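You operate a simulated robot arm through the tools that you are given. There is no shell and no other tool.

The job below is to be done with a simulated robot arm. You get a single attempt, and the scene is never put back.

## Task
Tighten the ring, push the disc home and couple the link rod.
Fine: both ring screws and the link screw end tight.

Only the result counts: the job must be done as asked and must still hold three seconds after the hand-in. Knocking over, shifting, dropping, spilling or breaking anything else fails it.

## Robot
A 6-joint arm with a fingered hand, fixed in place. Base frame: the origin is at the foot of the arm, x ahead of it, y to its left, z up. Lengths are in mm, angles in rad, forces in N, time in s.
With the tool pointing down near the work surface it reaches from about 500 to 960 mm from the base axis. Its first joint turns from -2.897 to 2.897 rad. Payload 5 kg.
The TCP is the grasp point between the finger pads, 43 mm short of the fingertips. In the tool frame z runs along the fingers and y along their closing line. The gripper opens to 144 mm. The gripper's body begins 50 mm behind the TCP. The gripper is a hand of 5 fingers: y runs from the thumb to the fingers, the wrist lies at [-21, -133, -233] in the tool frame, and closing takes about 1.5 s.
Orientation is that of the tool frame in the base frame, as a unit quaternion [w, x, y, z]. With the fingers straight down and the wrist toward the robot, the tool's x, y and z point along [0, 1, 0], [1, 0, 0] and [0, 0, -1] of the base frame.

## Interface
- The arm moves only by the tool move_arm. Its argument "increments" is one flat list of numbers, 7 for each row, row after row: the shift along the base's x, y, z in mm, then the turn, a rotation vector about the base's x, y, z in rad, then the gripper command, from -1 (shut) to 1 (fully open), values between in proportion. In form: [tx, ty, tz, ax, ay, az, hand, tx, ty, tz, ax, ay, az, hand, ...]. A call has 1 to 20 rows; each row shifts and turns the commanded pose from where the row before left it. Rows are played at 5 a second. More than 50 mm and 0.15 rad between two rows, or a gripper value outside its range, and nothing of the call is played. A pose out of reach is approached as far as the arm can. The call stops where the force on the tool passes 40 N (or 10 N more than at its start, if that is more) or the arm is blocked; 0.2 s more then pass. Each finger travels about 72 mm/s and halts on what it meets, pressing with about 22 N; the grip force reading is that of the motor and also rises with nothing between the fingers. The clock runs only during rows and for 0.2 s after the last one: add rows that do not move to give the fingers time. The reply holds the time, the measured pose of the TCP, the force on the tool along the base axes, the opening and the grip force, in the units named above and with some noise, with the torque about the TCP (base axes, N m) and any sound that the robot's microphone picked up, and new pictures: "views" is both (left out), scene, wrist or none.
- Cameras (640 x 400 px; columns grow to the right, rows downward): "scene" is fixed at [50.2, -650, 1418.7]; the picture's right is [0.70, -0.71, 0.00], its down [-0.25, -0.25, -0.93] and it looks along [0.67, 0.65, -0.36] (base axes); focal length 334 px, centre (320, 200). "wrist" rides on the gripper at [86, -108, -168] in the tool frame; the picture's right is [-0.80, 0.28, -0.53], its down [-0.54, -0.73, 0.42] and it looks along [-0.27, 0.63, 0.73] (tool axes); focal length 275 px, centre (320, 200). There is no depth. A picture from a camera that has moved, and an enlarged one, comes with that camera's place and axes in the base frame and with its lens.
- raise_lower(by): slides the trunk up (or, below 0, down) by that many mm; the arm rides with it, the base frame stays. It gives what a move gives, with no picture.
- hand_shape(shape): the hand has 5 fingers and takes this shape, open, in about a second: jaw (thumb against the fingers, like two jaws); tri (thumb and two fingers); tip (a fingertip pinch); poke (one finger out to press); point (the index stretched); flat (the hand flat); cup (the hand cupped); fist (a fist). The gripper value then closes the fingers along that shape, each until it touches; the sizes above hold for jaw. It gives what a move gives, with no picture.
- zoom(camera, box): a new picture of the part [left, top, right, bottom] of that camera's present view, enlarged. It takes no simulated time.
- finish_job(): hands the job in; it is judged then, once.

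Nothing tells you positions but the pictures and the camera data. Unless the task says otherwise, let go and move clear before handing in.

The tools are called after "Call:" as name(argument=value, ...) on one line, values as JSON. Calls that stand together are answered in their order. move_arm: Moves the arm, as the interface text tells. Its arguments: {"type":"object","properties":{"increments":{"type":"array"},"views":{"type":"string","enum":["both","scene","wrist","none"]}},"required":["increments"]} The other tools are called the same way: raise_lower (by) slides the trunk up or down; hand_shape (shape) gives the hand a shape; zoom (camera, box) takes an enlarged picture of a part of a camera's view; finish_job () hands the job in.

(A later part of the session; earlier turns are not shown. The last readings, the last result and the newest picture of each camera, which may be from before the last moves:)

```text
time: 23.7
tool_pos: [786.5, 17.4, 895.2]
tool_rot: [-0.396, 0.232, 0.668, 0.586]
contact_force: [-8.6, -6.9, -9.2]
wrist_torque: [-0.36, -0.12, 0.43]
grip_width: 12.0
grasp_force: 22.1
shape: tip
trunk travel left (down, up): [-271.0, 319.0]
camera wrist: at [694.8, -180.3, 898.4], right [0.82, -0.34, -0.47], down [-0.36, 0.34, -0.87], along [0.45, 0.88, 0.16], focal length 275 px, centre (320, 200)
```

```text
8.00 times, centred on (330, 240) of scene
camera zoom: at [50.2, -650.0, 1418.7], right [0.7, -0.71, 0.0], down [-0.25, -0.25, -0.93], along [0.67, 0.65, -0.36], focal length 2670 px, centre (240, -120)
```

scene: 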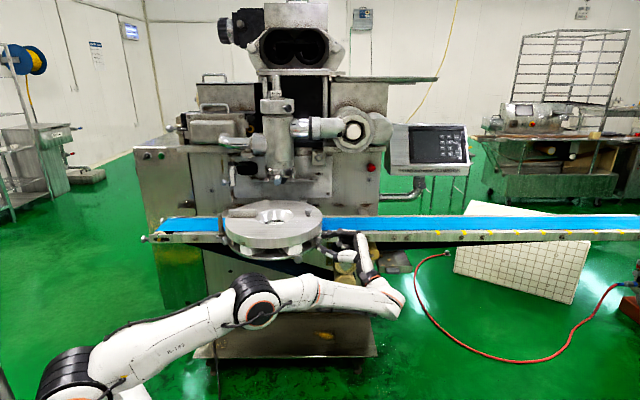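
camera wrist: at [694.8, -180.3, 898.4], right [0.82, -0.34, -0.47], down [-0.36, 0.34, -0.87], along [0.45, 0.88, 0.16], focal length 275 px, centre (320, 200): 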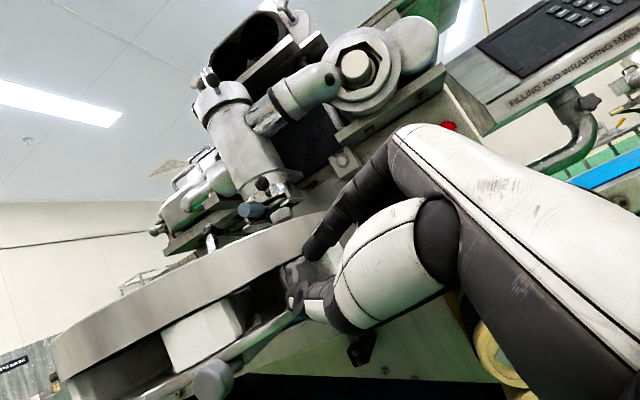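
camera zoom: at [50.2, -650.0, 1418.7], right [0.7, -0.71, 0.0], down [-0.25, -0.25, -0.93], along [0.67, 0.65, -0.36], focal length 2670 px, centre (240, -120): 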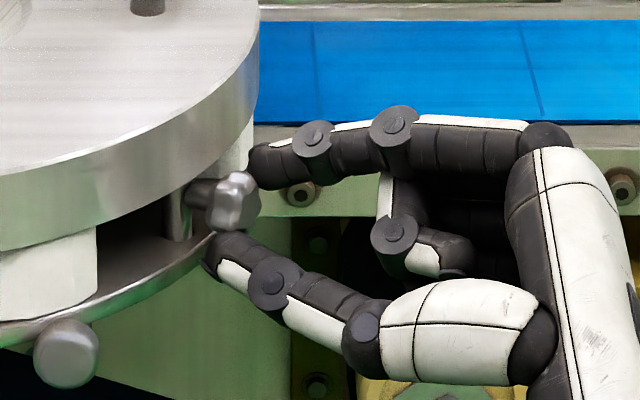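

Call:
move_arm(increments=[-2.3, -0.6, -1.8, 0, 0, 0, -1, -2.3, -0.6, -1.8, 0, 0, 0, -1, 0, 0, 0, 0, 0, 0, -1], views="none")

Call:
zoom(camera="wrist", box=[230, 200, 360, 340])

```text
time: 24.5
tool_pos: [782.2, 17.0, 892.2]
tool_rot: [-0.396, 0.23, 0.668, 0.586]
contact_force: [1.9, -5.6, 1.8]
wrist_torque: [0.05, 0.01, -0.06]
grip_width: 12.8
grasp_force: 21.7
shape: tip
trunk travel left (down, up): [-271.0, 319.0]
```

```text
2.86 times, centred on (295, 270) of wrist
camera zoom: at [690.3, -182.0, 896.2], right [0.82, -0.33, -0.47], down [-0.36, 0.34, -0.87], along [0.45, 0.88, 0.16], focal length 786 px, centre (391, 0)
```

zoom: 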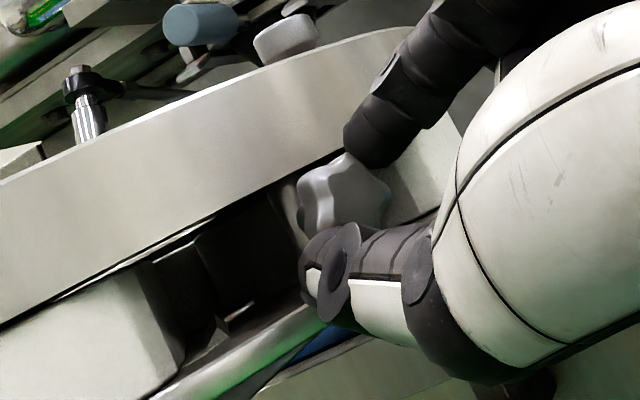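

The pinch is centred, with only a small axial force. Now a trial clockwise turn (positive about the tool axis), watching torque.

Call:
move_arm(increments=[0.5, 0.1, -0.7, -0.031, 0.116, 0, -1, 0.4, 0.1, -0.7, -0.031, 0.116, 0, -1, 0.3, 0.1, -0.8, -0.031, 0.116, 0, -1], views="none")

Call:
zoom(camera="wrist", box=[230, 200, 360, 340])

```text
time: 25.3
tool_pos: [783.5, 15.9, 891.0]
tool_rot: [-0.495, 0.348, 0.615, 0.505]
contact_force: [2.3, -6.7, 3.2]
wrist_torque: [0.19, 0.06, -0.06]
grip_width: 12.5
grasp_force: 22.3
shape: tip
trunk travel left (down, up): [-271.0, 319.0]
```

```text
2.86 times, centred on (295, 270) of wrist
camera zoom: at [701.1, -179.1, 942.2], right [0.61, -0.39, -0.69], down [-0.64, 0.27, -0.72], along [0.47, 0.88, -0.08], focal length 786 px, centre (391, 0)
```

zoom: 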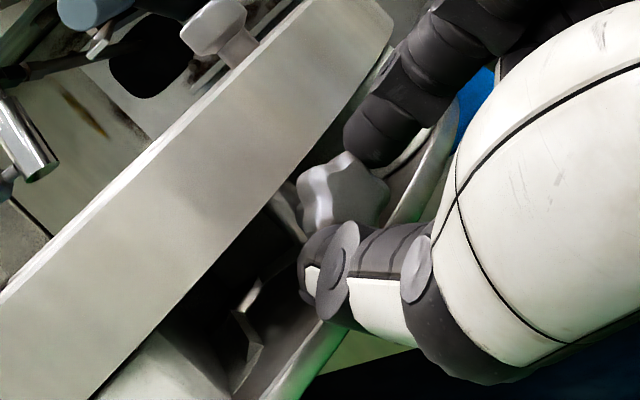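

The knob turns with the fingers at low torque (about 0.06 N·m), so it is loose and my clockwise direction works. I'll continue turning.

Call:
move_arm(increments=[0.2, 0.1, -0.8, -0.031, 0.116, 0, -1, 0.1, 0.1, -0.8, -0.031, 0.116, 0, -1, 0, 0.1, -0.8, -0.031, 0.116, 0, -1, -0.1, 0.1, -0.8, -0.031, 0.116, 0, -1, -0.2, 0.1, -0.8, -0.031, 0.116, 0, -1], views="none")

Call:
zoom(camera="wrist", box=[230, 200, 360, 340])

```text
time: 26.5
tool_pos: [781.5, 16.3, 885.9]
tool_rot: [0.622, -0.515, -0.484, -0.336]
contact_force: [2.7, -7.7, 2.0]
wrist_torque: [0.07, 0.01, 0.06]
grip_width: 12.5
grasp_force: 22.0
shape: tip
trunk travel left (down, up): [-271.0, 319.0]
```

```text
2.86 times, centred on (295, 270) of wrist
camera zoom: at [751.8, -165.5, 1001.2], right [0.15, -0.51, -0.85], down [-0.94, 0.19, -0.29], along [0.3, 0.84, -0.45], focal length 786 px, centre (391, 0)
```

zoom: 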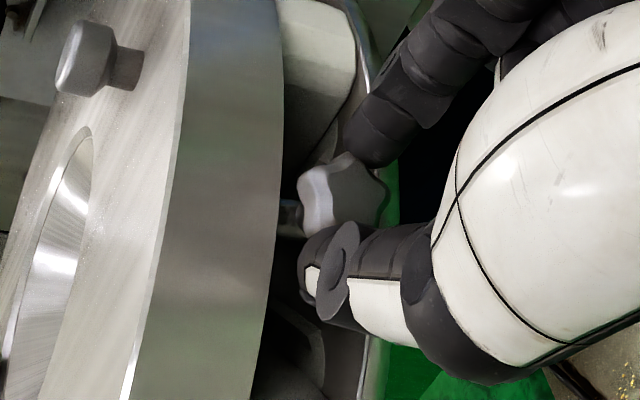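

Call:
move_arm(increments=[-0.3, 0.1, -0.8, -0.031, 0.116, 0, -1, -0.4, 0, -0.7, -0.031, 0.116, 0, -1, -0.5, 0, -0.7, -0.031, 0.116, 0, -1, -0.6, 0, -0.6, -0.031, 0.116, 0, -1, -0.6, 0, -0.5, -0.031, 0.116, 0, -1], views="none")

Call:
zoom(camera="wrist", box=[230, 200, 360, 340])

```text
time: 27.7
tool_pos: [781.3, 15.7, 882.3]
tool_rot: [0.694, -0.635, -0.311, -0.137]
contact_force: [0.3, -9.7, 1.3]
wrist_torque: [0.05, -0.03, 0.05]
grip_width: 12.4
grasp_force: 22.0
shape: tip
trunk travel left (down, up): [-271.0, 319.0]
```

```text
2.86 times, centred on (295, 270) of wrist
camera zoom: at [825.8, -145.3, 1020.8], right [-0.31, -0.64, -0.71], down [-0.95, 0.18, 0.25], along [-0.03, 0.75, -0.66], focal length 786 px, centre (391, 0)
```

zoom: 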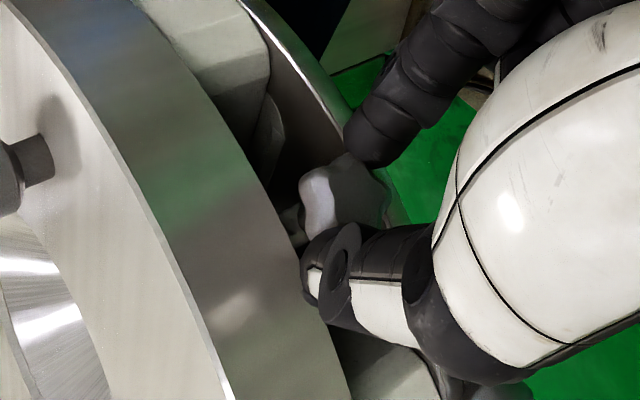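

Call:
move_arm(increments=[-0.7, -0.2, -0.5, -0.031, 0.116, 0, -1, -0.7, -0.2, -0.4, -0.031, 0.116, 0, -1, -0.8, -0.2, -0.3, -0.031, 0.116, 0, -1, -0.8, -0.2, -0.2, -0.031, 0.116, 0, -1, -0.8, -0.2, -0.1, -0.031, 0.116, 0, -1])

Call:
zoom(camera="wrist", box=[230, 200, 360, 340])

Call:
zoom(camera="scene", box=[290, 215, 370, 265])

```text
time: 28.8
tool_pos: [766.1, 14.4, 878.4]
tool_rot: [0.705, -0.693, -0.149, 0.029]
contact_force: [23.6, -23.1, 9.0]
wrist_torque: [0.6, 0.24, -0.64]
grip_width: 15.7
grasp_force: 21.7
shape: tip
out of reach, approached as far as the arm can: row 4, 5
trunk travel left (down, up): [-271.0, 319.0]
stopped in row 5: the force on the tool passed its limit at 43 N (the readings are from after the stop); the commanded pose is now the measured one
camera wrist: at [871.0, -131.6, 1000.9], right [-0.58, -0.7, -0.41], down [-0.74, 0.25, 0.62], along [-0.33, 0.67, -0.67], focal length 275 px, centre (320, 200)
```

scene: 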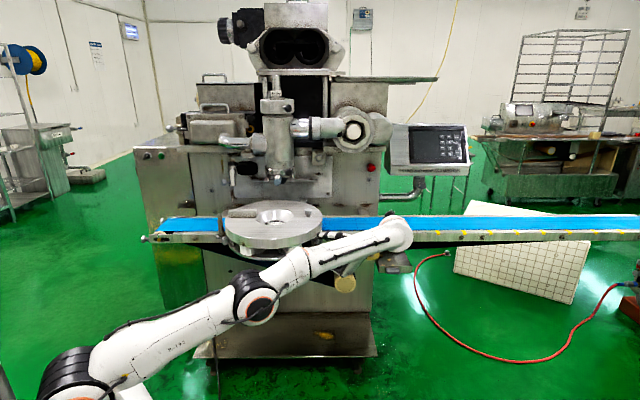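
wrist: 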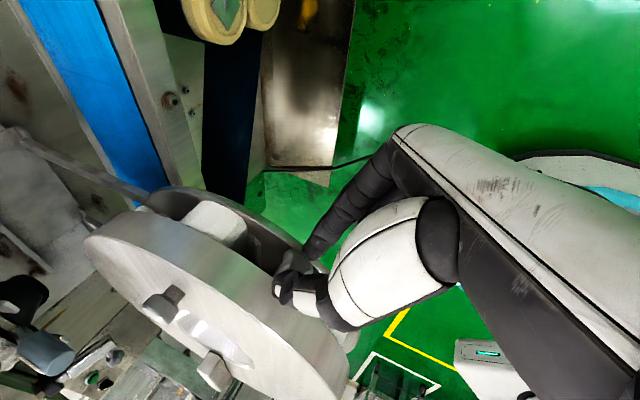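

```text
2.86 times, centred on (295, 270) of wrist
camera zoom: at [871.0, -131.6, 1000.9], right [-0.58, -0.7, -0.41], down [-0.74, 0.25, 0.62], along [-0.33, 0.67, -0.67], focal length 786 px, centre (391, 0)
```

zoom: 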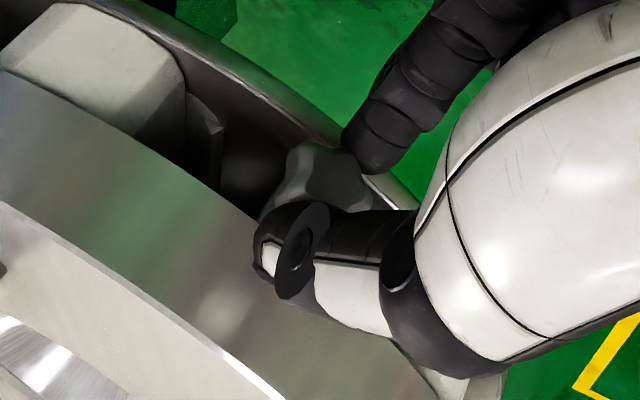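

```text
8.00 times, centred on (330, 240) of scene
camera zoom: at [50.2, -650.0, 1418.7], right [0.7, -0.71, 0.0], down [-0.25, -0.25, -0.93], along [0.67, 0.65, -0.36], focal length 2670 px, centre (240, -120)
```

zoom: 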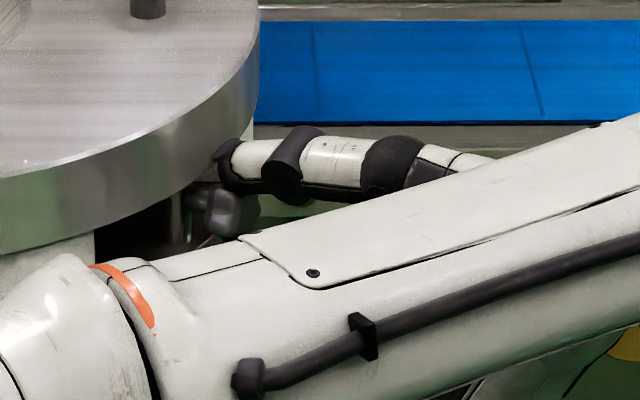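

The arm hit its reach limit late in that stroke. I'll release, back out and return the wrist for the next stroke, staying within reach this time.

Call:
move_arm(increments=[0, 0, 0, 0, 0, 0, -0.6, 0, 0, 0, 0, 0, 0, -0.3, 0, 0, 0, 0, 0, 0, -0.3, 0, 0, 0, 0, 0, 0, -0.3], views="wrist")

Call:
zoom(camera="wrist", box=[230, 200, 360, 340])

```text
time: 29.8
tool_pos: [766.0, 18.3, 878.4]
tool_rot: [0.706, -0.692, -0.149, 0.03]
contact_force: [12.5, -12.6, 0.9]
wrist_torque: [0.46, 0.45, -0.33]
grip_width: 50.9
grasp_force: 0.1
shape: tip
trunk travel left (down, up): [-271.0, 319.0]
camera wrist: at [871.4, -127.4, 999.4], right [-0.58, -0.7, -0.41], down [-0.74, 0.24, 0.62], along [-0.34, 0.67, -0.66], focal length 275 px, centre (320, 200)
```

wrist: 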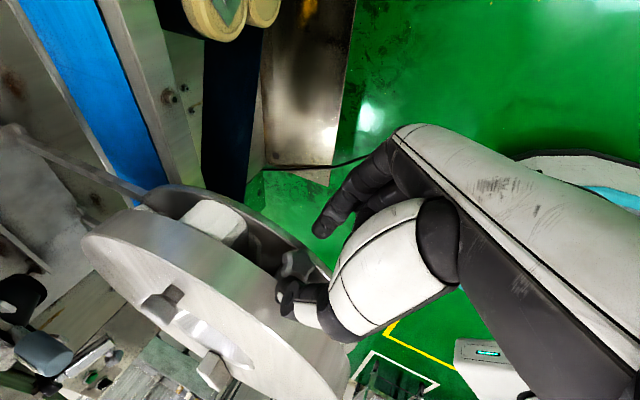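

```text
2.86 times, centred on (295, 270) of wrist
camera zoom: at [871.4, -127.4, 999.4], right [-0.58, -0.7, -0.41], down [-0.74, 0.24, 0.62], along [-0.34, 0.67, -0.66], focal length 786 px, centre (391, 0)
```

zoom: 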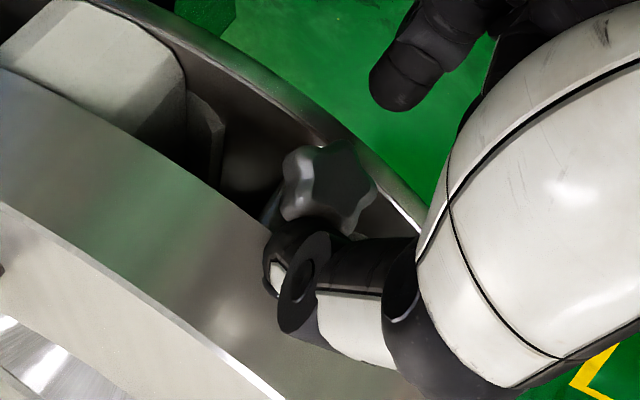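

Call:
move_arm(increments=[4, -15, 0, 0, 0, 0, -0.3, 4, -15, 0, 0.0334, -0.1246, 0, -0.3, 1, -0.85, 0.83, 0.0334, -0.1246, 0, -0.3, 1, -0.85, 0.83, 0.0334, -0.1246, 0, -0.3, 1, -0.85, 0.83, 0.0334, -0.1246, 0, -0.3, 1, -0.85, 0.83, 0.0334, -0.1246, 0, -0.3, 1, -0.85, 0.83, 0.0334, -0.1246, 0, -0.3, 1, -0.85, 0.83, 0.0334, -0.1246, 0, -0.3, 1, -0.85, 0.83, 0.0334, -0.1246, 0, -0.3, 1, -0.85, 0.83, 0.0334, -0.1246, 0, -0.3, 1, -0.85, 0.83, 0.0334, -0.1246, 0, -0.3, 1, -0.85, 0.83, 0.0334, -0.1246, 0, -0.3, 1, -0.85, 0.83, 0.0334, -0.1246, 0, -0.3, 1, -0.85, 0.83, 0.0334, -0.1246, 0, -0.3, 1, -0.85, 0.83, 0.0334, -0.1246, 0, -0.3, 1, -0.85, 0.83, 0.0334, -0.1246, 0, -0.3, 1, -0.85, 0.83, 0.0334, -0.1246, 0, -0.3, 1, -0.85, 0.83, 0.0334, -0.1246, 0, -0.3, 1, -0.85, 0.83, 0.0334, -0.1246, 0, -0.3])

Call:
zoom(camera="wrist", box=[230, 200, 360, 340])

Call:
zoom(camera="scene", box=[290, 215, 370, 265])

```text
time: 33.8
tool_pos: [776.9, -21.4, 893.5]
tool_rot: [-0.311, 0.134, 0.692, 0.638]
contact_force: [0.5, -1.1, 0.6]
wrist_torque: [0.01, 0.0, -0.05]
grip_width: 50.4
grasp_force: 0.1
shape: tip
out of reach, approached as far as the arm can: row 1, 19
trunk travel left (down, up): [-271.0, 319.0]
camera wrist: at [689.6, -217.0, 857.6], right [0.92, -0.3, -0.26], down [-0.12, 0.41, -0.9], along [0.38, 0.86, 0.34], focal length 275 px, centre (320, 200)
```

scene: 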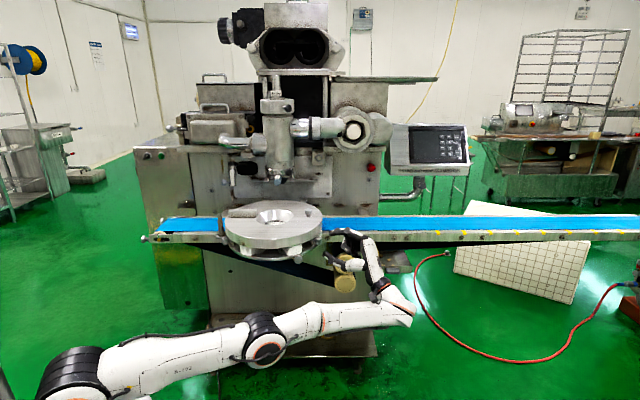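
wrist: 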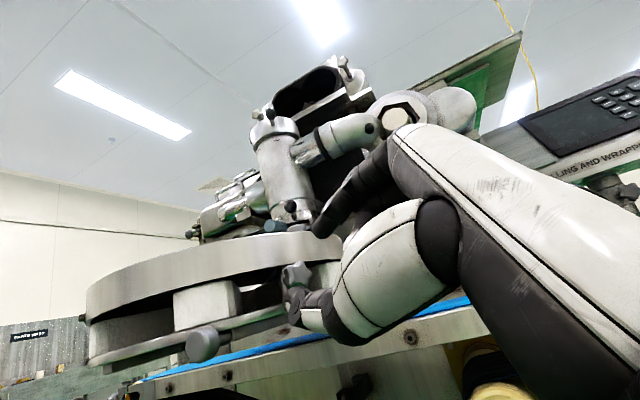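

```text
2.86 times, centred on (295, 270) of wrist
camera zoom: at [689.6, -217.0, 857.6], right [0.92, -0.3, -0.26], down [-0.12, 0.41, -0.9], along [0.38, 0.86, 0.34], focal length 786 px, centre (391, 0)
```

zoom: 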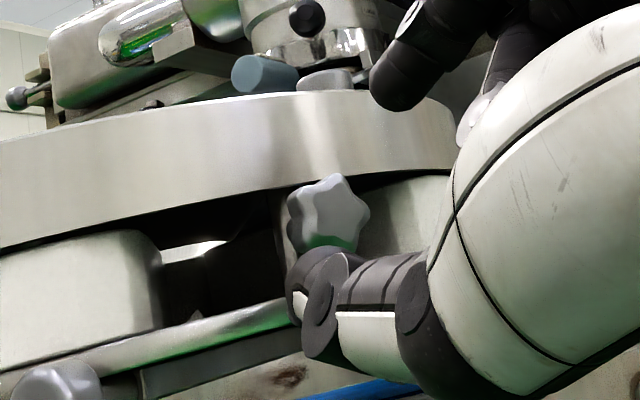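

```text
8.00 times, centred on (330, 240) of scene
camera zoom: at [50.2, -650.0, 1418.7], right [0.7, -0.71, 0.0], down [-0.25, -0.25, -0.93], along [0.67, 0.65, -0.36], focal length 2670 px, centre (240, -120)
```

zoom: 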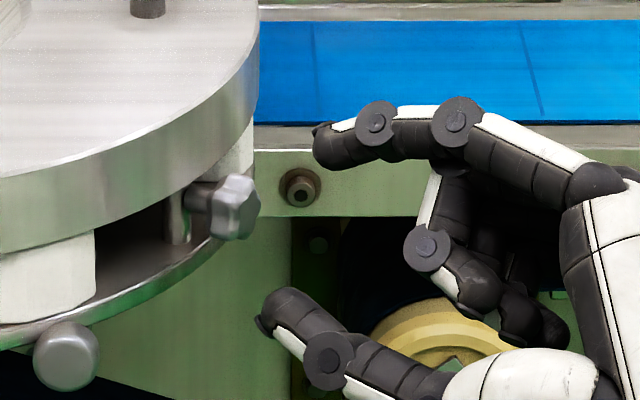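

Call:
move_arm(increments=[1.8, 18.7, 0, 0, 0, 0, -0.3, 1.8, 18.7, 0, 0, 0, 0, -0.3, 0, 0, 0, 0, 0, 0, -0.6, 0, 0, 0, 0, 0, 0, -0.8, 0, 0, 0, 0, 0, 0, -1, 0, 0, 0, 0, 0, 0, -1, 0, 0, 0, 0, 0, 0, -1], views="none")

Call:
zoom(camera="wrist", box=[230, 200, 360, 340])

```text
time: 35.4
tool_pos: [781.8, 17.6, 892.5]
tool_rot: [-0.313, 0.135, 0.692, 0.637]
contact_force: [-3.9, -2.4, -8.6]
wrist_torque: [-0.3, -0.11, 0.21]
grip_width: 14.6
grasp_force: 22.1
shape: tip
trunk travel left (down, up): [-271.0, 319.0]
```

```text
2.86 times, centred on (295, 270) of wrist
camera zoom: at [693.7, -179.5, 856.9], right [0.92, -0.3, -0.26], down [-0.12, 0.41, -0.9], along [0.38, 0.86, 0.34], focal length 786 px, centre (391, 0)
```

zoom: 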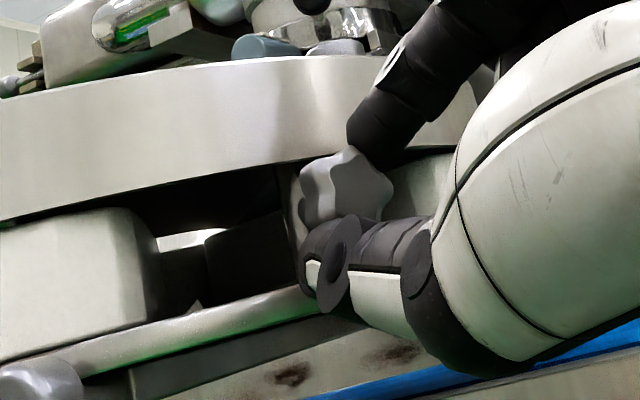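

Good grip again. Turning the second stroke.

Call:
move_arm(increments=[0.3, 0.1, -2, -0.031, 0.116, 0, -1, 0.55, 0.15, -0.6, -0.031, 0.116, 0, -1, 0.48, 0.13, -0.68, -0.031, 0.116, 0, -1, 0.39, 0.1, -0.73, -0.031, 0.116, 0, -1, 0.3, 0.08, -0.78, -0.031, 0.116, 0, -1, 0.2, 0.06, -0.8, -0.031, 0.116, 0, -1, 0.12, 0.03, -0.83, -0.031, 0.116, 0, -1, 0.02, 0, -0.84, -0.031, 0.116, 0, -1, -0.08, -0.02, -0.84, -0.031, 0.116, 0, -1, -0.17, -0.05, -0.82, -0.031, 0.116, 0, -1, -0.26, -0.07, -0.79, -0.031, 0.116, 0, -1, -0.36, -0.1, -0.75, -0.031, 0.116, 0, -1, -0.44, -0.12, -0.7, -0.031, 0.116, 0, -1, -0.5, -0.14, -0.64, -0.031, 0.116, 0, -1], views="none")

Call:
zoom(camera="wrist", box=[230, 200, 360, 340])

```text
time: 38.4
tool_pos: [782.4, 19.1, 884.7]
tool_rot: [0.681, -0.608, -0.358, -0.196]
contact_force: [7.4, 2.4, 18.5]
wrist_torque: [0.64, -0.09, -0.24]
grip_width: 13.9
grasp_force: 22.0
shape: tip
trunk travel left (down, up): [-271.0, 319.0]
```

```text
2.86 times, centred on (295, 270) of wrist
camera zoom: at [803.6, -149.6, 1020.8], right [-0.2, -0.6, -0.78], down [-0.98, 0.18, 0.11], along [0.08, 0.78, -0.62], focal length 786 px, centre (391, 0)
```

zoom: 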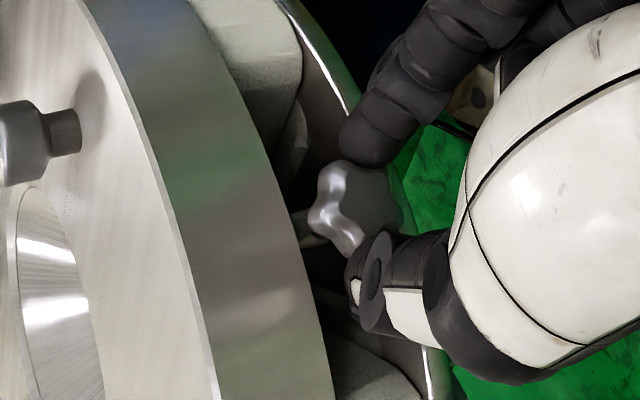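

The knob now seems to resist (about 0.25 N·m) and the thumb has shifted on it. I'll turn a little more to see whether it has gone tight.

Call:
move_arm(increments=[-0.5, -0.14, 0.5, -0.031, 0.116, 0, -1, -0.5, -0.14, -0.5, -0.031, 0.116, 0, -1], views="none")

Call:
zoom(camera="wrist", box=[230, 200, 360, 340])

```text
time: 39.0
tool_pos: [778.7, 17.5, 878.0]
tool_rot: [0.699, -0.649, -0.281, -0.109]
contact_force: [-4.7, 7.0, 3.9]
wrist_torque: [0.15, -0.03, -0.08]
grip_width: 13.8
grasp_force: 22.1
shape: tip
trunk travel left (down, up): [-271.0, 319.0]
```

```text
2.86 times, centred on (295, 270) of wrist
camera zoom: at [834.2, -141.7, 1015.9], right [-0.37, -0.65, -0.67], down [-0.93, 0.2, 0.32], along [-0.08, 0.74, -0.67], focal length 786 px, centre (391, 0)
```

zoom: 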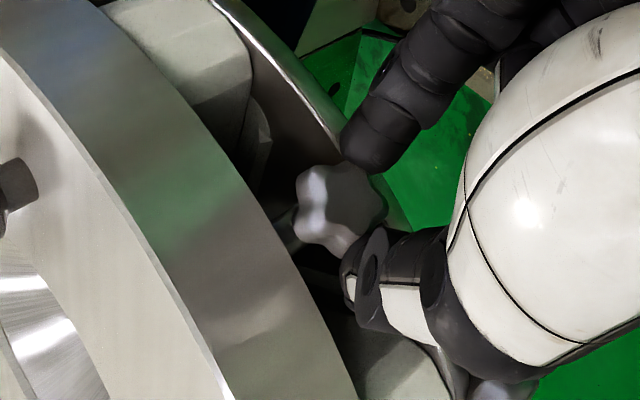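

Call:
move_arm(increments=[0, 0, 0, 0, 0, 0, -0.6, 0, 0, 0, 0, 0, 0, -0.3, 0, 0, 0, 0, 0, 0, -0.3, 5, -18, 0, 0, 0, 0, -0.3, 5, -18, 0, 0, 0, 0, -0.3, -0.25, 0, 1, 0.0326, -0.1214, 0, -0.3, -0.25, 0, 1, 0.0326, -0.1214, 0, -0.3, -0.25, 0, 1, 0.0326, -0.1214, 0, -0.3, -0.25, 0, 1, 0.0326, -0.1214, 0, -0.3, -0.25, 0, 1, 0.0326, -0.1214, 0, -0.3, -0.25, 0, 1, 0.0326, -0.1214, 0, -0.3, -0.25, 0, 1, 0.0326, -0.1214, 0, -0.3, -0.25, 0, 1, 0.0326, -0.1214, 0, -0.3, -0.25, 0, 1, 0.0326, -0.1214, 0, -0.3, -0.25, 0, 1, 0.0326, -0.1214, 0, -0.3, -0.25, 0, 1, 0.0326, -0.1214, 0, -0.3, -0.25, 0, 1, 0.0326, -0.1214, 0, -0.3, -0.25, 0, 1, 0.0326, -0.1214, 0, -0.3, -0.25, 0, 1, 0.0326, -0.1214, 0, -0.3, -0.25, 0, 1, 0.0326, -0.1214, 0, -0.3], views="none")

Call:
zoom(camera="wrist", box=[230, 200, 360, 340])

Call:
zoom(camera="scene", box=[300, 220, 348, 250])

```text
time: 43.2
tool_pos: [781.4, -17.7, 898.4]
tool_rot: [-0.323, 0.146, 0.689, 0.632]
contact_force: [-0.3, 0.4, 0.1]
wrist_torque: [-0.04, -0.02, -0.01]
grip_width: 50.1
grasp_force: 0.1
shape: tip
out of reach, approached as far as the arm can: row 20
trunk travel left (down, up): [-271.0, 319.0]
```

```text
2.86 times, centred on (295, 270) of wrist
camera zoom: at [693.5, -214.2, 867.0], right [0.91, -0.31, -0.29], down [-0.15, 0.41, -0.9], along [0.39, 0.86, 0.32], focal length 786 px, centre (391, 0)
```

zoom: 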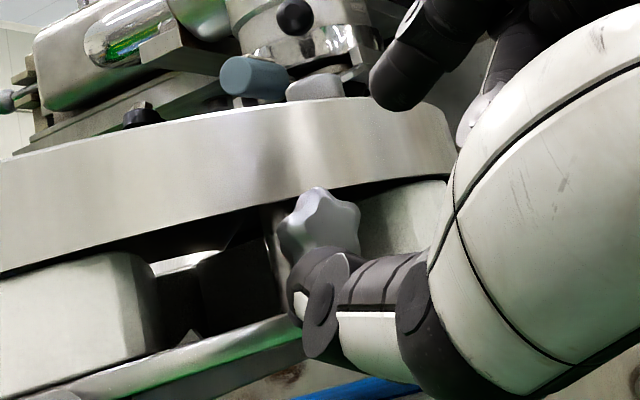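

```text
13.33 times, centred on (324, 235) of scene
camera zoom: at [50.2, -650.0, 1418.7], right [0.7, -0.71, 0.0], down [-0.25, -0.25, -0.93], along [0.67, 0.65, -0.36], focal length 4450 px, centre (267, -267)
```

zoom: 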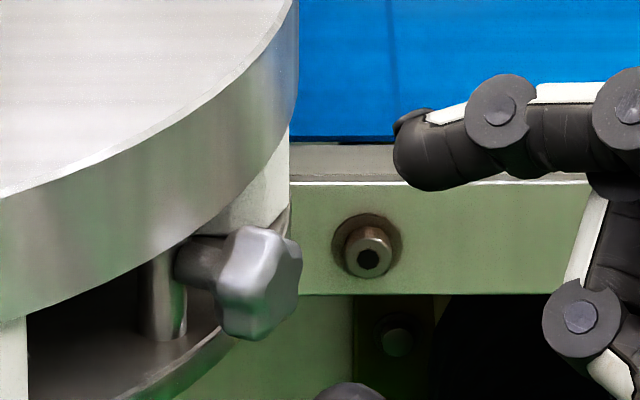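

Call:
move_arm(increments=[-0.5, 18, -5, 0, 0, 0, -0.3, -1, 18.5, 0, 0, 0, 0, -0.3, 0, 0, 0, 0, 0, 0, -0.6, 0, 0, 0, 0, 0, 0, -0.8, 0, 0, 0, 0, 0, 0, -1, 0, 0, 0, 0, 0, 0, -1, 0, 0, 0, 0, 0, 0, -1], views="none")

Call:
zoom(camera="wrist", box=[230, 200, 360, 340])

```text
time: 44.8
tool_pos: [780.8, 20.2, 893.3]
tool_rot: [-0.325, 0.148, 0.689, 0.631]
contact_force: [-4.7, -1.9, -7.1]
wrist_torque: [-0.3, -0.1, 0.18]
grip_width: 14.5
grasp_force: 22.0
shape: tip
trunk travel left (down, up): [-271.0, 319.0]
```

```text
2.86 times, centred on (295, 270) of wrist
camera zoom: at [692.6, -177.7, 861.2], right [0.91, -0.31, -0.29], down [-0.15, 0.4, -0.9], along [0.39, 0.86, 0.32], focal length 786 px, centre (391, 0)
```

zoom: 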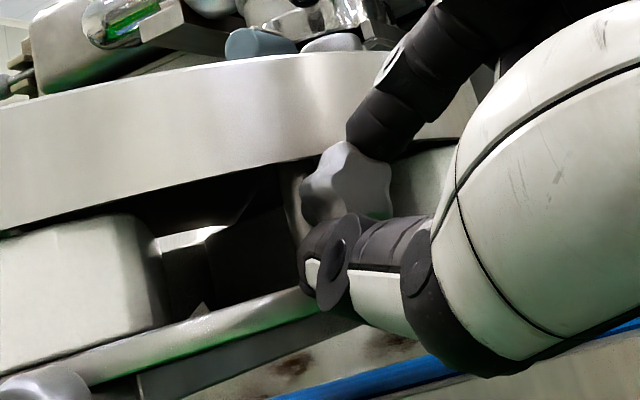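

Call:
move_arm(increments=[-1.5, -0.4, -2, 0, 0, 0, -1, 0.6, 0.16, -0.57, -0.031, 0.116, 0, -1, 0.53, 0.14, -0.64, -0.031, 0.116, 0, -1, 0.45, 0.12, -0.7, -0.031, 0.116, 0, -1, 0.37, 0.1, -0.75, -0.031, 0.116, 0, -1], views="none")

Call:
zoom(camera="wrist", box=[230, 200, 360, 340])

Call:
move_arm(increments=[0.28, 0.08, -0.79, -0.031, 0.116, 0, -1, 0.18, 0.05, -0.82, -0.031, 0.116, 0, -1, 0.09, 0.02, -0.83, -0.031, 0.116, 0, -1, 0, 0, -0.84, -0.031, 0.116, 0, -1], views="none")

Call:
zoom(camera="wrist", box=[230, 200, 360, 340])

```text
time: 46.0
tool_pos: [779.8, 21.4, 889.8]
tool_rot: [-0.463, 0.309, 0.634, 0.537]
contact_force: [-1.1, 1.3, 5.3]
wrist_torque: [0.26, -0.02, 0.07]
grip_width: 14.3
grasp_force: 21.9
shape: tip
trunk travel left (down, up): [-271.0, 319.0]
```

```text
2.86 times, centred on (295, 270) of wrist
camera zoom: at [693.4, -177.0, 925.0], right [0.69, -0.36, -0.62], down [-0.55, 0.3, -0.78], along [0.47, 0.88, 0.01], focal length 786 px, centre (391, 0)
```

zoom: 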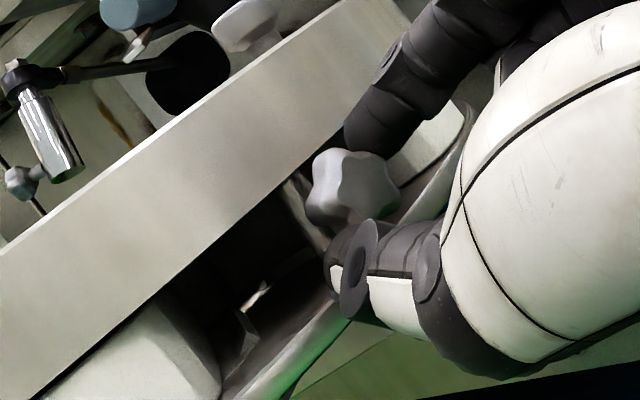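

```text
time: 47.0
tool_pos: [779.9, 20.8, 887.8]
tool_rot: [0.577, -0.45, -0.542, -0.413]
contact_force: [-0.6, 6.4, 16.8]
wrist_torque: [0.7, -0.17, -0.13]
grip_width: 13.6
grasp_force: 22.2
shape: tip
trunk travel left (down, up): [-271.0, 319.0]
```

```text
2.86 times, centred on (295, 270) of wrist
camera zoom: at [724.2, -168.7, 980.6], right [0.35, -0.45, -0.82], down [-0.85, 0.22, -0.48], along [0.4, 0.86, -0.31], focal length 786 px, centre (391, 0)
```

zoom: 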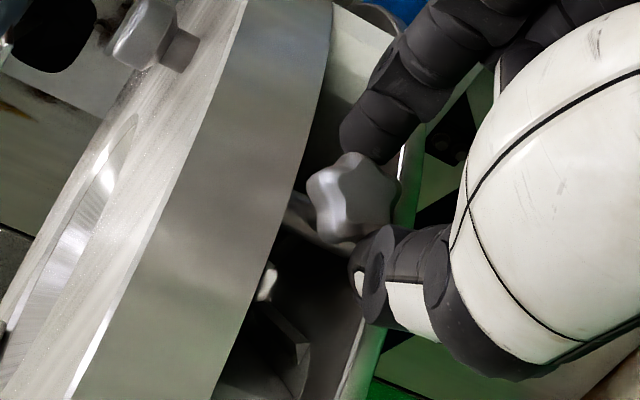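

The knob now resists at about 0.35 N·m and the fingers slip on it, unlike the free first stroke. I'll push a bit further, release, and compare the lobe orientation with the previous picture to see whether it still moves.

Call:
move_arm(increments=[-0.1, 0, -0.5, -0.031, 0.116, 0, -1, -0.1, 0, -0.5, -0.031, 0.116, 0, -1, -0.2, 0, -0.5, -0.031, 0.116, 0, -1], views="none")

Call:
move_arm(increments=[0, 0, 0, 0, 0, 0, -0.6, 0, 0, 0, 0, 0, 0, -0.3, 0, 0, 0, 0, 0, 0, -0.3, 5, -18, 0, 0, 0, 0, -0.3, 5, -18, 0, 0, 0, 0, -0.3, -1, 0, 1.5, 0.0326, -0.1214, 0, -0.3, -1, 0, 1.5, 0.0326, -0.1214, 0, -0.3, -1, 0, 1.5, 0.0326, -0.1214, 0, -0.3, -1, 0, 1.5, 0.0326, -0.1214, 0, -0.3, -1, 0, 1.5, 0.0326, -0.1214, 0, -0.3, -1, 0, 1.5, 0.0326, -0.1214, 0, -0.3, -1, 0, 1.5, 0.0326, -0.1214, 0, -0.3, -1, 0, 0, 0.0326, -0.1214, 0, -0.3, 0, 0, 0, 0.0326, -0.1214, 0, -0.3, 0, 0, 0, 0.0326, -0.1214, 0, -0.3], views="none")

Call:
zoom(camera="wrist", box=[230, 200, 360, 340])

Call:
zoom(camera="scene", box=[300, 220, 348, 250])

```text
time: 47.8
tool_pos: [781.2, 20.2, 879.5]
tool_rot: [0.641, -0.544, -0.451, -0.299]
contact_force: [-6.5, 7.2, -16.7]
wrist_torque: [-0.36, -0.3, 0.04]
grip_width: 12.8
grasp_force: 21.5
shape: tip
trunk travel left (down, up): [-271.0, 319.0]
```

```text
time: 51.0
tool_pos: [783.0, -16.1, 895.9]
tool_rot: [-0.344, 0.168, 0.684, 0.621]
contact_force: [-0.6, -0.8, 0.4]
wrist_torque: [-0.02, 0.04, -0.07]
grip_width: 50.1
grasp_force: 0.1
shape: tip
trunk travel left (down, up): [-271.0, 319.0]
```

```text
2.86 times, centred on (295, 270) of wrist
camera zoom: at [693.3, -214.3, 871.5], right [0.89, -0.31, -0.34], down [-0.2, 0.39, -0.9], along [0.41, 0.87, 0.28], focal length 786 px, centre (391, 0)
```

zoom: 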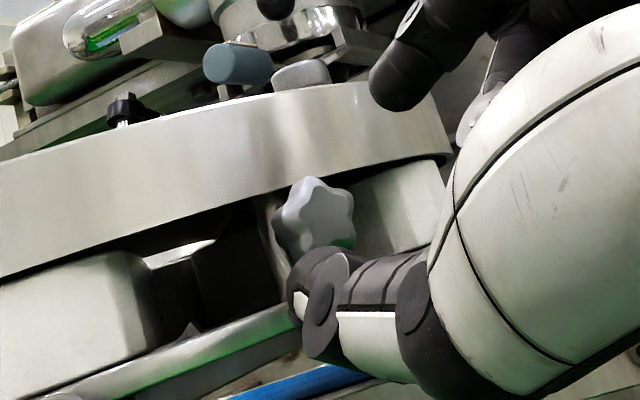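

```text
13.33 times, centred on (324, 235) of scene
camera zoom: at [50.2, -650.0, 1418.7], right [0.7, -0.71, 0.0], down [-0.25, -0.25, -0.93], along [0.67, 0.65, -0.36], focal length 4450 px, centre (267, -267)
```

zoom: 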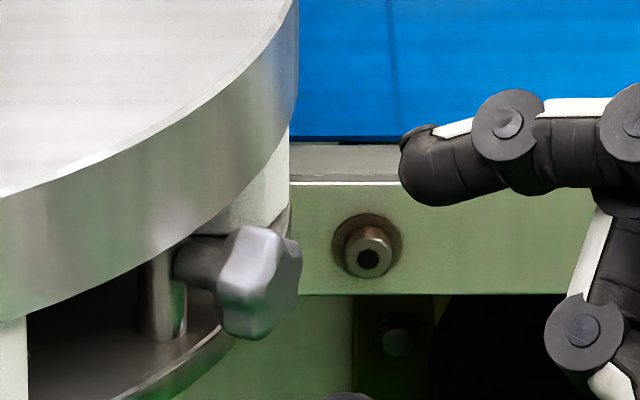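

The scene view shows the lobes in exactly the same position as before that last stroke, so the right ring screw is at its stop: tight. Next is the left one. I'll back off, raise the trunk and swing over to the left side well above the disc.

Call:
move_arm(increments=[-20, -35, 10, 0, 0, 0, -0.3, -30, -35, 10, 0, 0, 0, -0.3], views="none")

Call:
raise_lower(by=170)

```text
time: 51.6
tool_pos: [733.4, -85.5, 913.7]
tool_rot: [-0.345, 0.169, 0.683, 0.621]
contact_force: [0.4, 1.1, -0.8]
wrist_torque: [0.1, 0.02, 0.06]
grip_width: 50.3
grasp_force: 0.1
shape: tip
trunk travel left (down, up): [-271.0, 319.0]
```

```text
time: 53.5
tool_pos: [734.0, -85.6, 1085.0]
tool_rot: [-0.345, 0.169, 0.683, 0.621]
contact_force: [-0.3, -0.3, -0.4]
wrist_torque: [-0.01, -0.02, -0.01]
grip_width: 50.2
grasp_force: 0.1
shape: tip
trunk travel left (down, up): [-441.0, 149.0]
```

Call:
move_arm(increments=[-14.6, 21, 0, 0, 0, -0.131, -0.3, -14.6, 21, 0, 0, 0, -0.131, -0.3, -14.6, 21, 0, 0, 0, -0.131, -0.3, -14.6, 21, 0, 0, 0, -0.131, -0.3, -14.6, 21, 0, 0, 0, -0.131, -0.3, -14.6, 21, 0, 0, 0, -0.131, -0.3, -14.6, 21, 0, 0, 0, -0.131, -0.3, -14.6, 21, 0, 0, 0, -0.131, -0.3])

```text
time: 55.3
tool_pos: [616.8, 82.3, 1084.8]
tool_rot: [0.013, 0.489, 0.507, 0.71]
contact_force: [0.3, -0.5, 0.3]
wrist_torque: [0.01, -0.06, 0.01]
grip_width: 50.0
grasp_force: 0.0
shape: tip
trunk travel left (down, up): [-441.0, 149.0]
camera wrist: at [400.7, 60.2, 1061.8], right [0.17, -0.93, -0.34], down [0.24, 0.37, -0.9], along [0.96, 0.07, 0.28], focal length 275 px, centre (320, 200)
```

scene: 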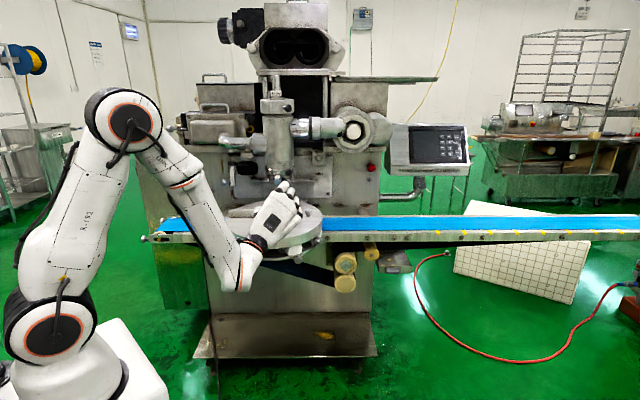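
wrist: 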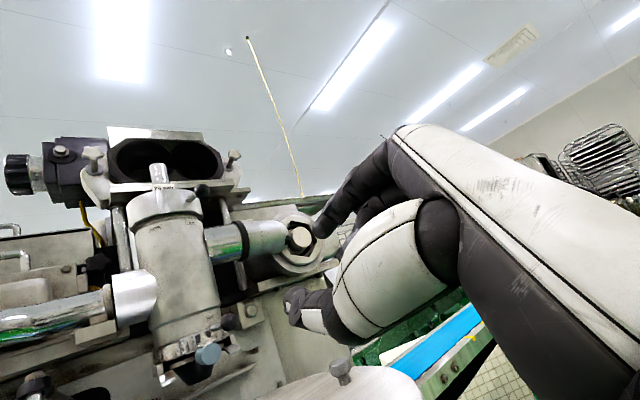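

Call:
move_arm(increments=[-16, 20, 0, 0, 0, -0.131, -0.3, -16, 20, 0, 0, 0, -0.131, -0.3, -16, 20, 0, 0, 0, -0.131, -0.3, -16, 20, 0, 0, 0, -0.131, -0.3, -16, 20, 0, 0, 0, -0.131, -0.3, -16, 20, 0, 0, 0, -0.131, -0.3, -16, 20, 0, 0, 0, -0.131, -0.3, -16, 20, 0, 0, 0, -0.131, -0.3])

```text
time: 57.1
tool_pos: [601.2, 92.1, 1139.4]
tool_rot: [0.138, 0.592, 0.394, 0.69]
contact_force: [-0.4, -0.2, 0.9]
wrist_torque: [0.03, 0.0, 0.0]
grip_width: 50.5
grasp_force: 0.0
shape: tip
out of reach, approached as far as the arm can: row 2, 3, 4, 5, 6, 7, 8
trunk travel left (down, up): [-441.0, 149.0]
camera wrist: at [391.9, 155.5, 1125.0], right [-0.21, -0.91, -0.36], down [0.33, 0.28, -0.9], along [0.92, -0.31, 0.25], focal length 275 px, centre (320, 200)
```

scene: 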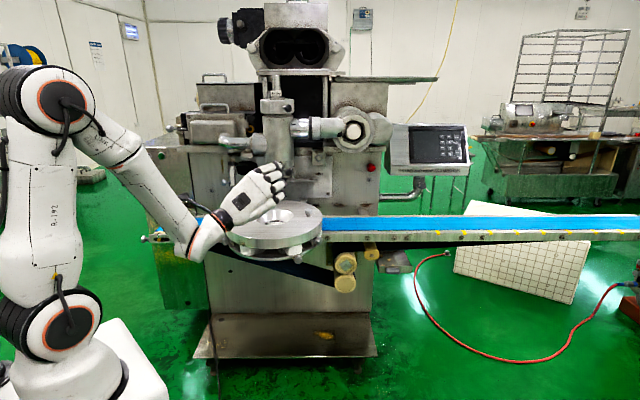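
wrist: 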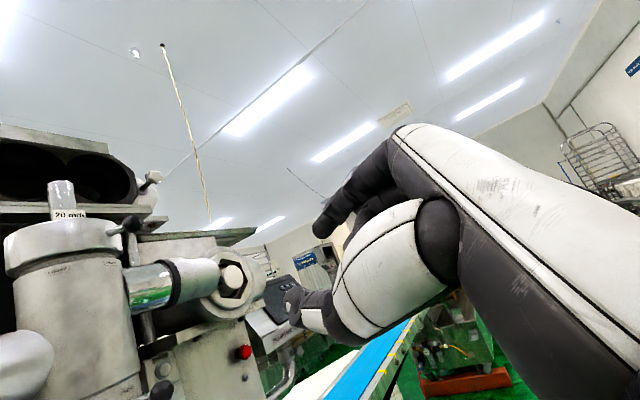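

The wrist came too close to the arm's own column. I'll first slide left so the wrist keeps its distance, then finish the rotation.

Call:
move_arm(increments=[0, 40, 0, 0, 0, 0, -0.3, 0, 40, 0, 0, 0, 0, -0.3, 0, 40, 0, 0, 0, 0, -0.3, 0, 40, 0, 0, 0, 0, -0.3, 0, 40, 0, 0, 0, 0, -0.3, 0, 40, 0, 0, 0, 0, -0.3])

```text
time: 58.5
tool_pos: [656.8, 129.6, 1115.2]
tool_rot: [0.125, 0.586, 0.401, 0.693]
contact_force: [0.3, -0.1, 0.0]
wrist_torque: [0.04, 0.01, 0.02]
grip_width: 50.4
grasp_force: 0.0
shape: tip
out of reach, approached as far as the arm can: row 1, 2, 3, 4, 5, 6
trunk travel left (down, up): [-441.0, 149.0]
camera wrist: at [446.8, 185.2, 1100.8], right [-0.18, -0.91, -0.36], down [0.32, 0.29, -0.9], along [0.93, -0.28, 0.24], focal length 275 px, centre (320, 200)
```

scene: 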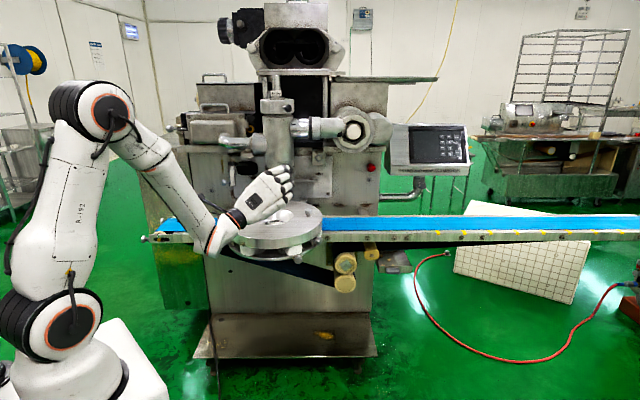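
wrist: 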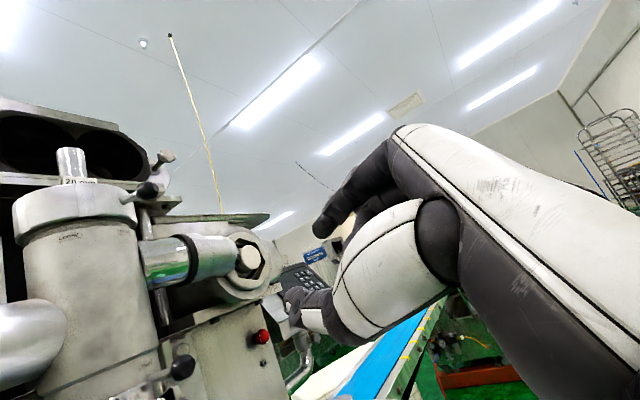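

That stall looks like a wrist-roll limit rather than reach. I'll roll the hand the other way about its own axis, so the wrist sits low and to the right, and approach the left knob in that mirrored posture.

Call:
move_arm(increments=[0, 0, 0, -0.13, -0.053, 0, -0.3, 0, 0, 0, -0.13, -0.053, 0, -0.3, 0, 0, 0, -0.13, -0.053, 0, -0.3, 0, 0, 0, -0.13, -0.053, 0, -0.3, 0, 0, 0, -0.13, -0.053, 0, -0.3, 0, 0, 0, -0.13, -0.053, 0, -0.3, 0, 0, 0, -0.13, -0.053, 0, -0.3, 0, 0, 0, -0.13, -0.053, 0, -0.3, 0, 0, 0, -0.13, -0.053, 0, -0.3, 0, 0, 0, -0.13, -0.053, 0, -0.3, 0, 0, 0, -0.13, -0.053, 0, -0.3, 0, 0, 0, -0.13, -0.053, 0, -0.3])

```text
time: 61.1
tool_pos: [751.9, -53.1, 1454.7]
tool_rot: [0.569, 0.157, 0.706, 0.391]
contact_force: [0.3, 0.5, -0.4]
wrist_torque: [0.02, -0.04, -0.03]
grip_width: 50.3
grasp_force: 0.1
shape: tip
out of reach, approached as far as the arm can: row 1, 2, 3, 4, 5, 6, 7, 8, 9, 10, 11, 12
trunk travel left (down, up): [-441.0, 149.0]
camera wrist: at [594.3, -127.6, 1325.1], right [-0.32, -0.55, 0.78], down [0.72, -0.67, -0.18], along [0.62, 0.5, 0.6], focal length 275 px, centre (320, 200)
```

scene: 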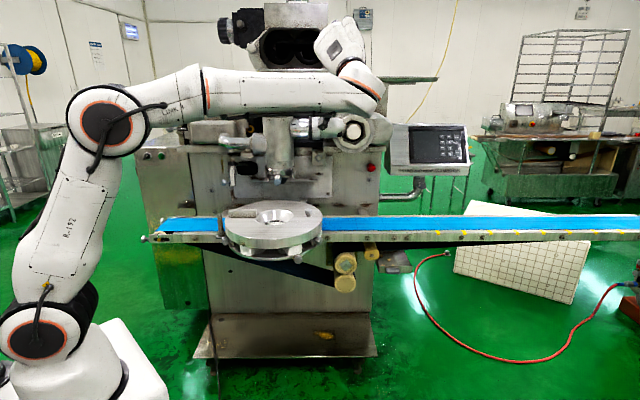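
wrist: 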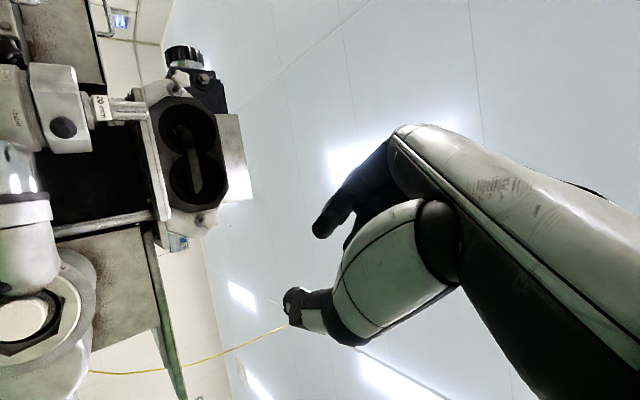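

The arm drifted a lot while resolving that roll (no contact, free air). I'll pull back toward the clear area in small steps and check reachability.

Call:
move_arm(increments=[-40, 10, -10, 0, 0, 0, -0.3, -40, 10, -10, 0, 0, 0, -0.3, -40, 10, -10, 0, 0, 0, -0.3])

```text
time: 61.9
tool_pos: [646.7, -24.2, 1490.0]
tool_rot: [0.57, 0.158, 0.705, 0.391]
contact_force: [-0.3, -0.3, -0.1]
wrist_torque: [-0.02, -0.01, -0.04]
grip_width: 50.3
grasp_force: 0.1
shape: tip
out of reach, approached as far as the arm can: row 1, 2, 3
trunk travel left (down, up): [-441.0, 149.0]
camera wrist: at [487.7, -100.0, 1358.4], right [-0.32, -0.55, 0.77], down [0.72, -0.67, -0.18], along [0.62, 0.5, 0.61], focal length 275 px, centre (320, 200)
```

scene: 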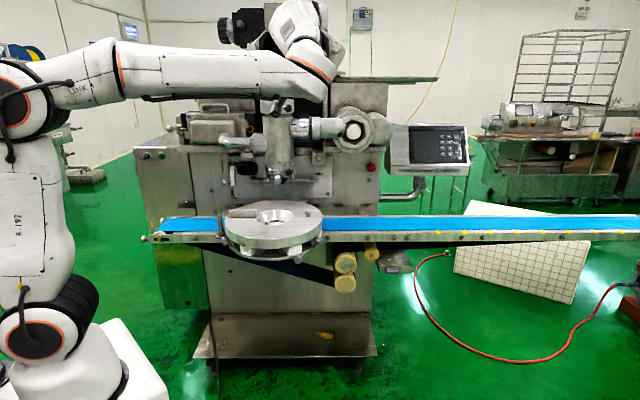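
wrist: 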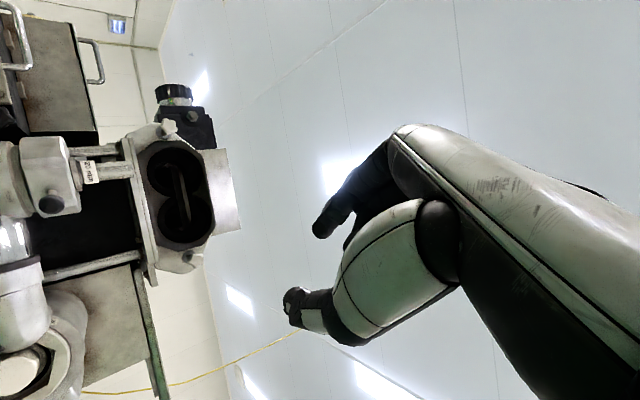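

I think the wrist's roll joint is at its limit on that branch. I'll undo this roll at height, return to the tool-down posture, and approach the left knob by the mirrored route.

Call:
move_arm(increments=[-5, 5, -10, 0.13, 0.053, 0, -0.3, -5, 5, -10, 0.13, 0.053, 0, -0.3, -5, 5, -10, 0.13, 0.053, 0, -0.3, -5, 5, -10, 0.13, 0.053, 0, -0.3, -5, 5, -10, 0.13, 0.053, 0, -0.3, -5, 5, -10, 0.13, 0.053, 0, -0.3], views="scene")

```text
time: 63.3
tool_pos: [615.5, 3.6, 1429.2]
tool_rot: [0.355, 0.421, 0.58, 0.6]
contact_force: [-0.1, -0.9, 0.0]
wrist_torque: [-0.02, -0.01, 0.03]
grip_width: 50.5
grasp_force: 0.2
shape: tip
trunk travel left (down, up): [-441.0, 149.0]
```

scene: 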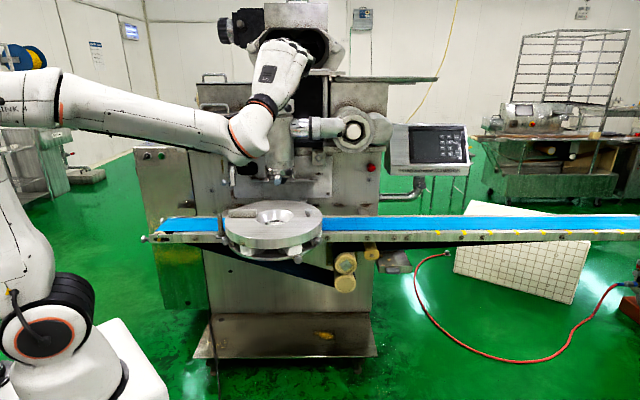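

Call:
move_arm(increments=[-4, 10.5, -22, -0.056, 0.1305, 0.0133, -0.3, -4, 10.5, -22, -0.056, 0.1305, 0.0133, -0.3, -4, 10.5, -22, -0.056, 0.1305, 0.0133, -0.3, -4, 10.5, -22, -0.056, 0.1305, 0.0133, -0.3, -4, 10.5, -22, -0.056, 0.1305, 0.0133, -0.3, -4, 10.5, -22, -0.056, 0.1305, 0.0133, -0.3, -4, 10.5, -22, -0.056, 0.1305, 0.0133, -0.3, -4, 10.5, -22, -0.056, 0.1305, 0.0133, -0.3, -4, 10.5, -22, -0.056, 0.1305, 0.0133, -0.3, -4, 10.5, -22, -0.056, 0.1305, 0.0133, -0.3, -4, 10.5, -22, -0.056, 0.1305, 0.0133, -0.3])

```text
time: 65.7
tool_pos: [572.8, 120.9, 1186.5]
tool_rot: [-0.047, 0.548, 0.835, 0.014]
contact_force: [-0.2, 0.7, 0.3]
wrist_torque: [0.03, 0.01, 0.02]
grip_width: 50.2
grasp_force: 0.0
shape: tip
trunk travel left (down, up): [-441.0, 149.0]
camera wrist: at [449.6, 142.0, 1363.6], right [0.61, -0.65, 0.45], down [-0.48, -0.75, -0.45], along [0.63, 0.06, -0.77], focal length 275 px, centre (320, 200)
```

scene: 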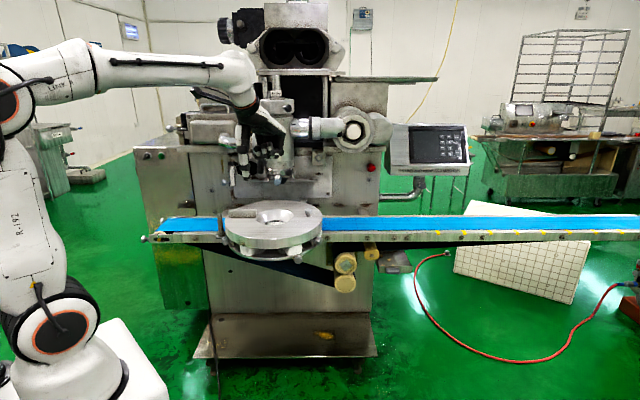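
wrist: 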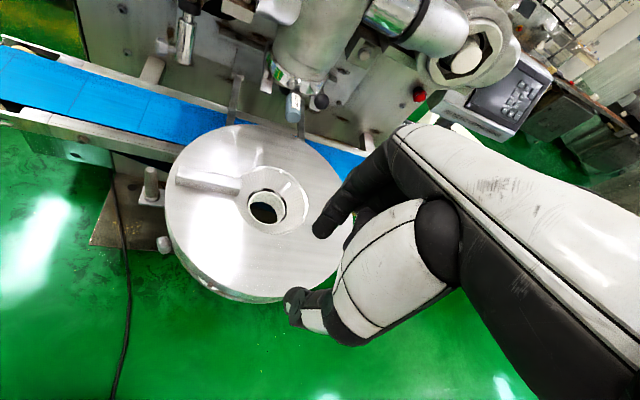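

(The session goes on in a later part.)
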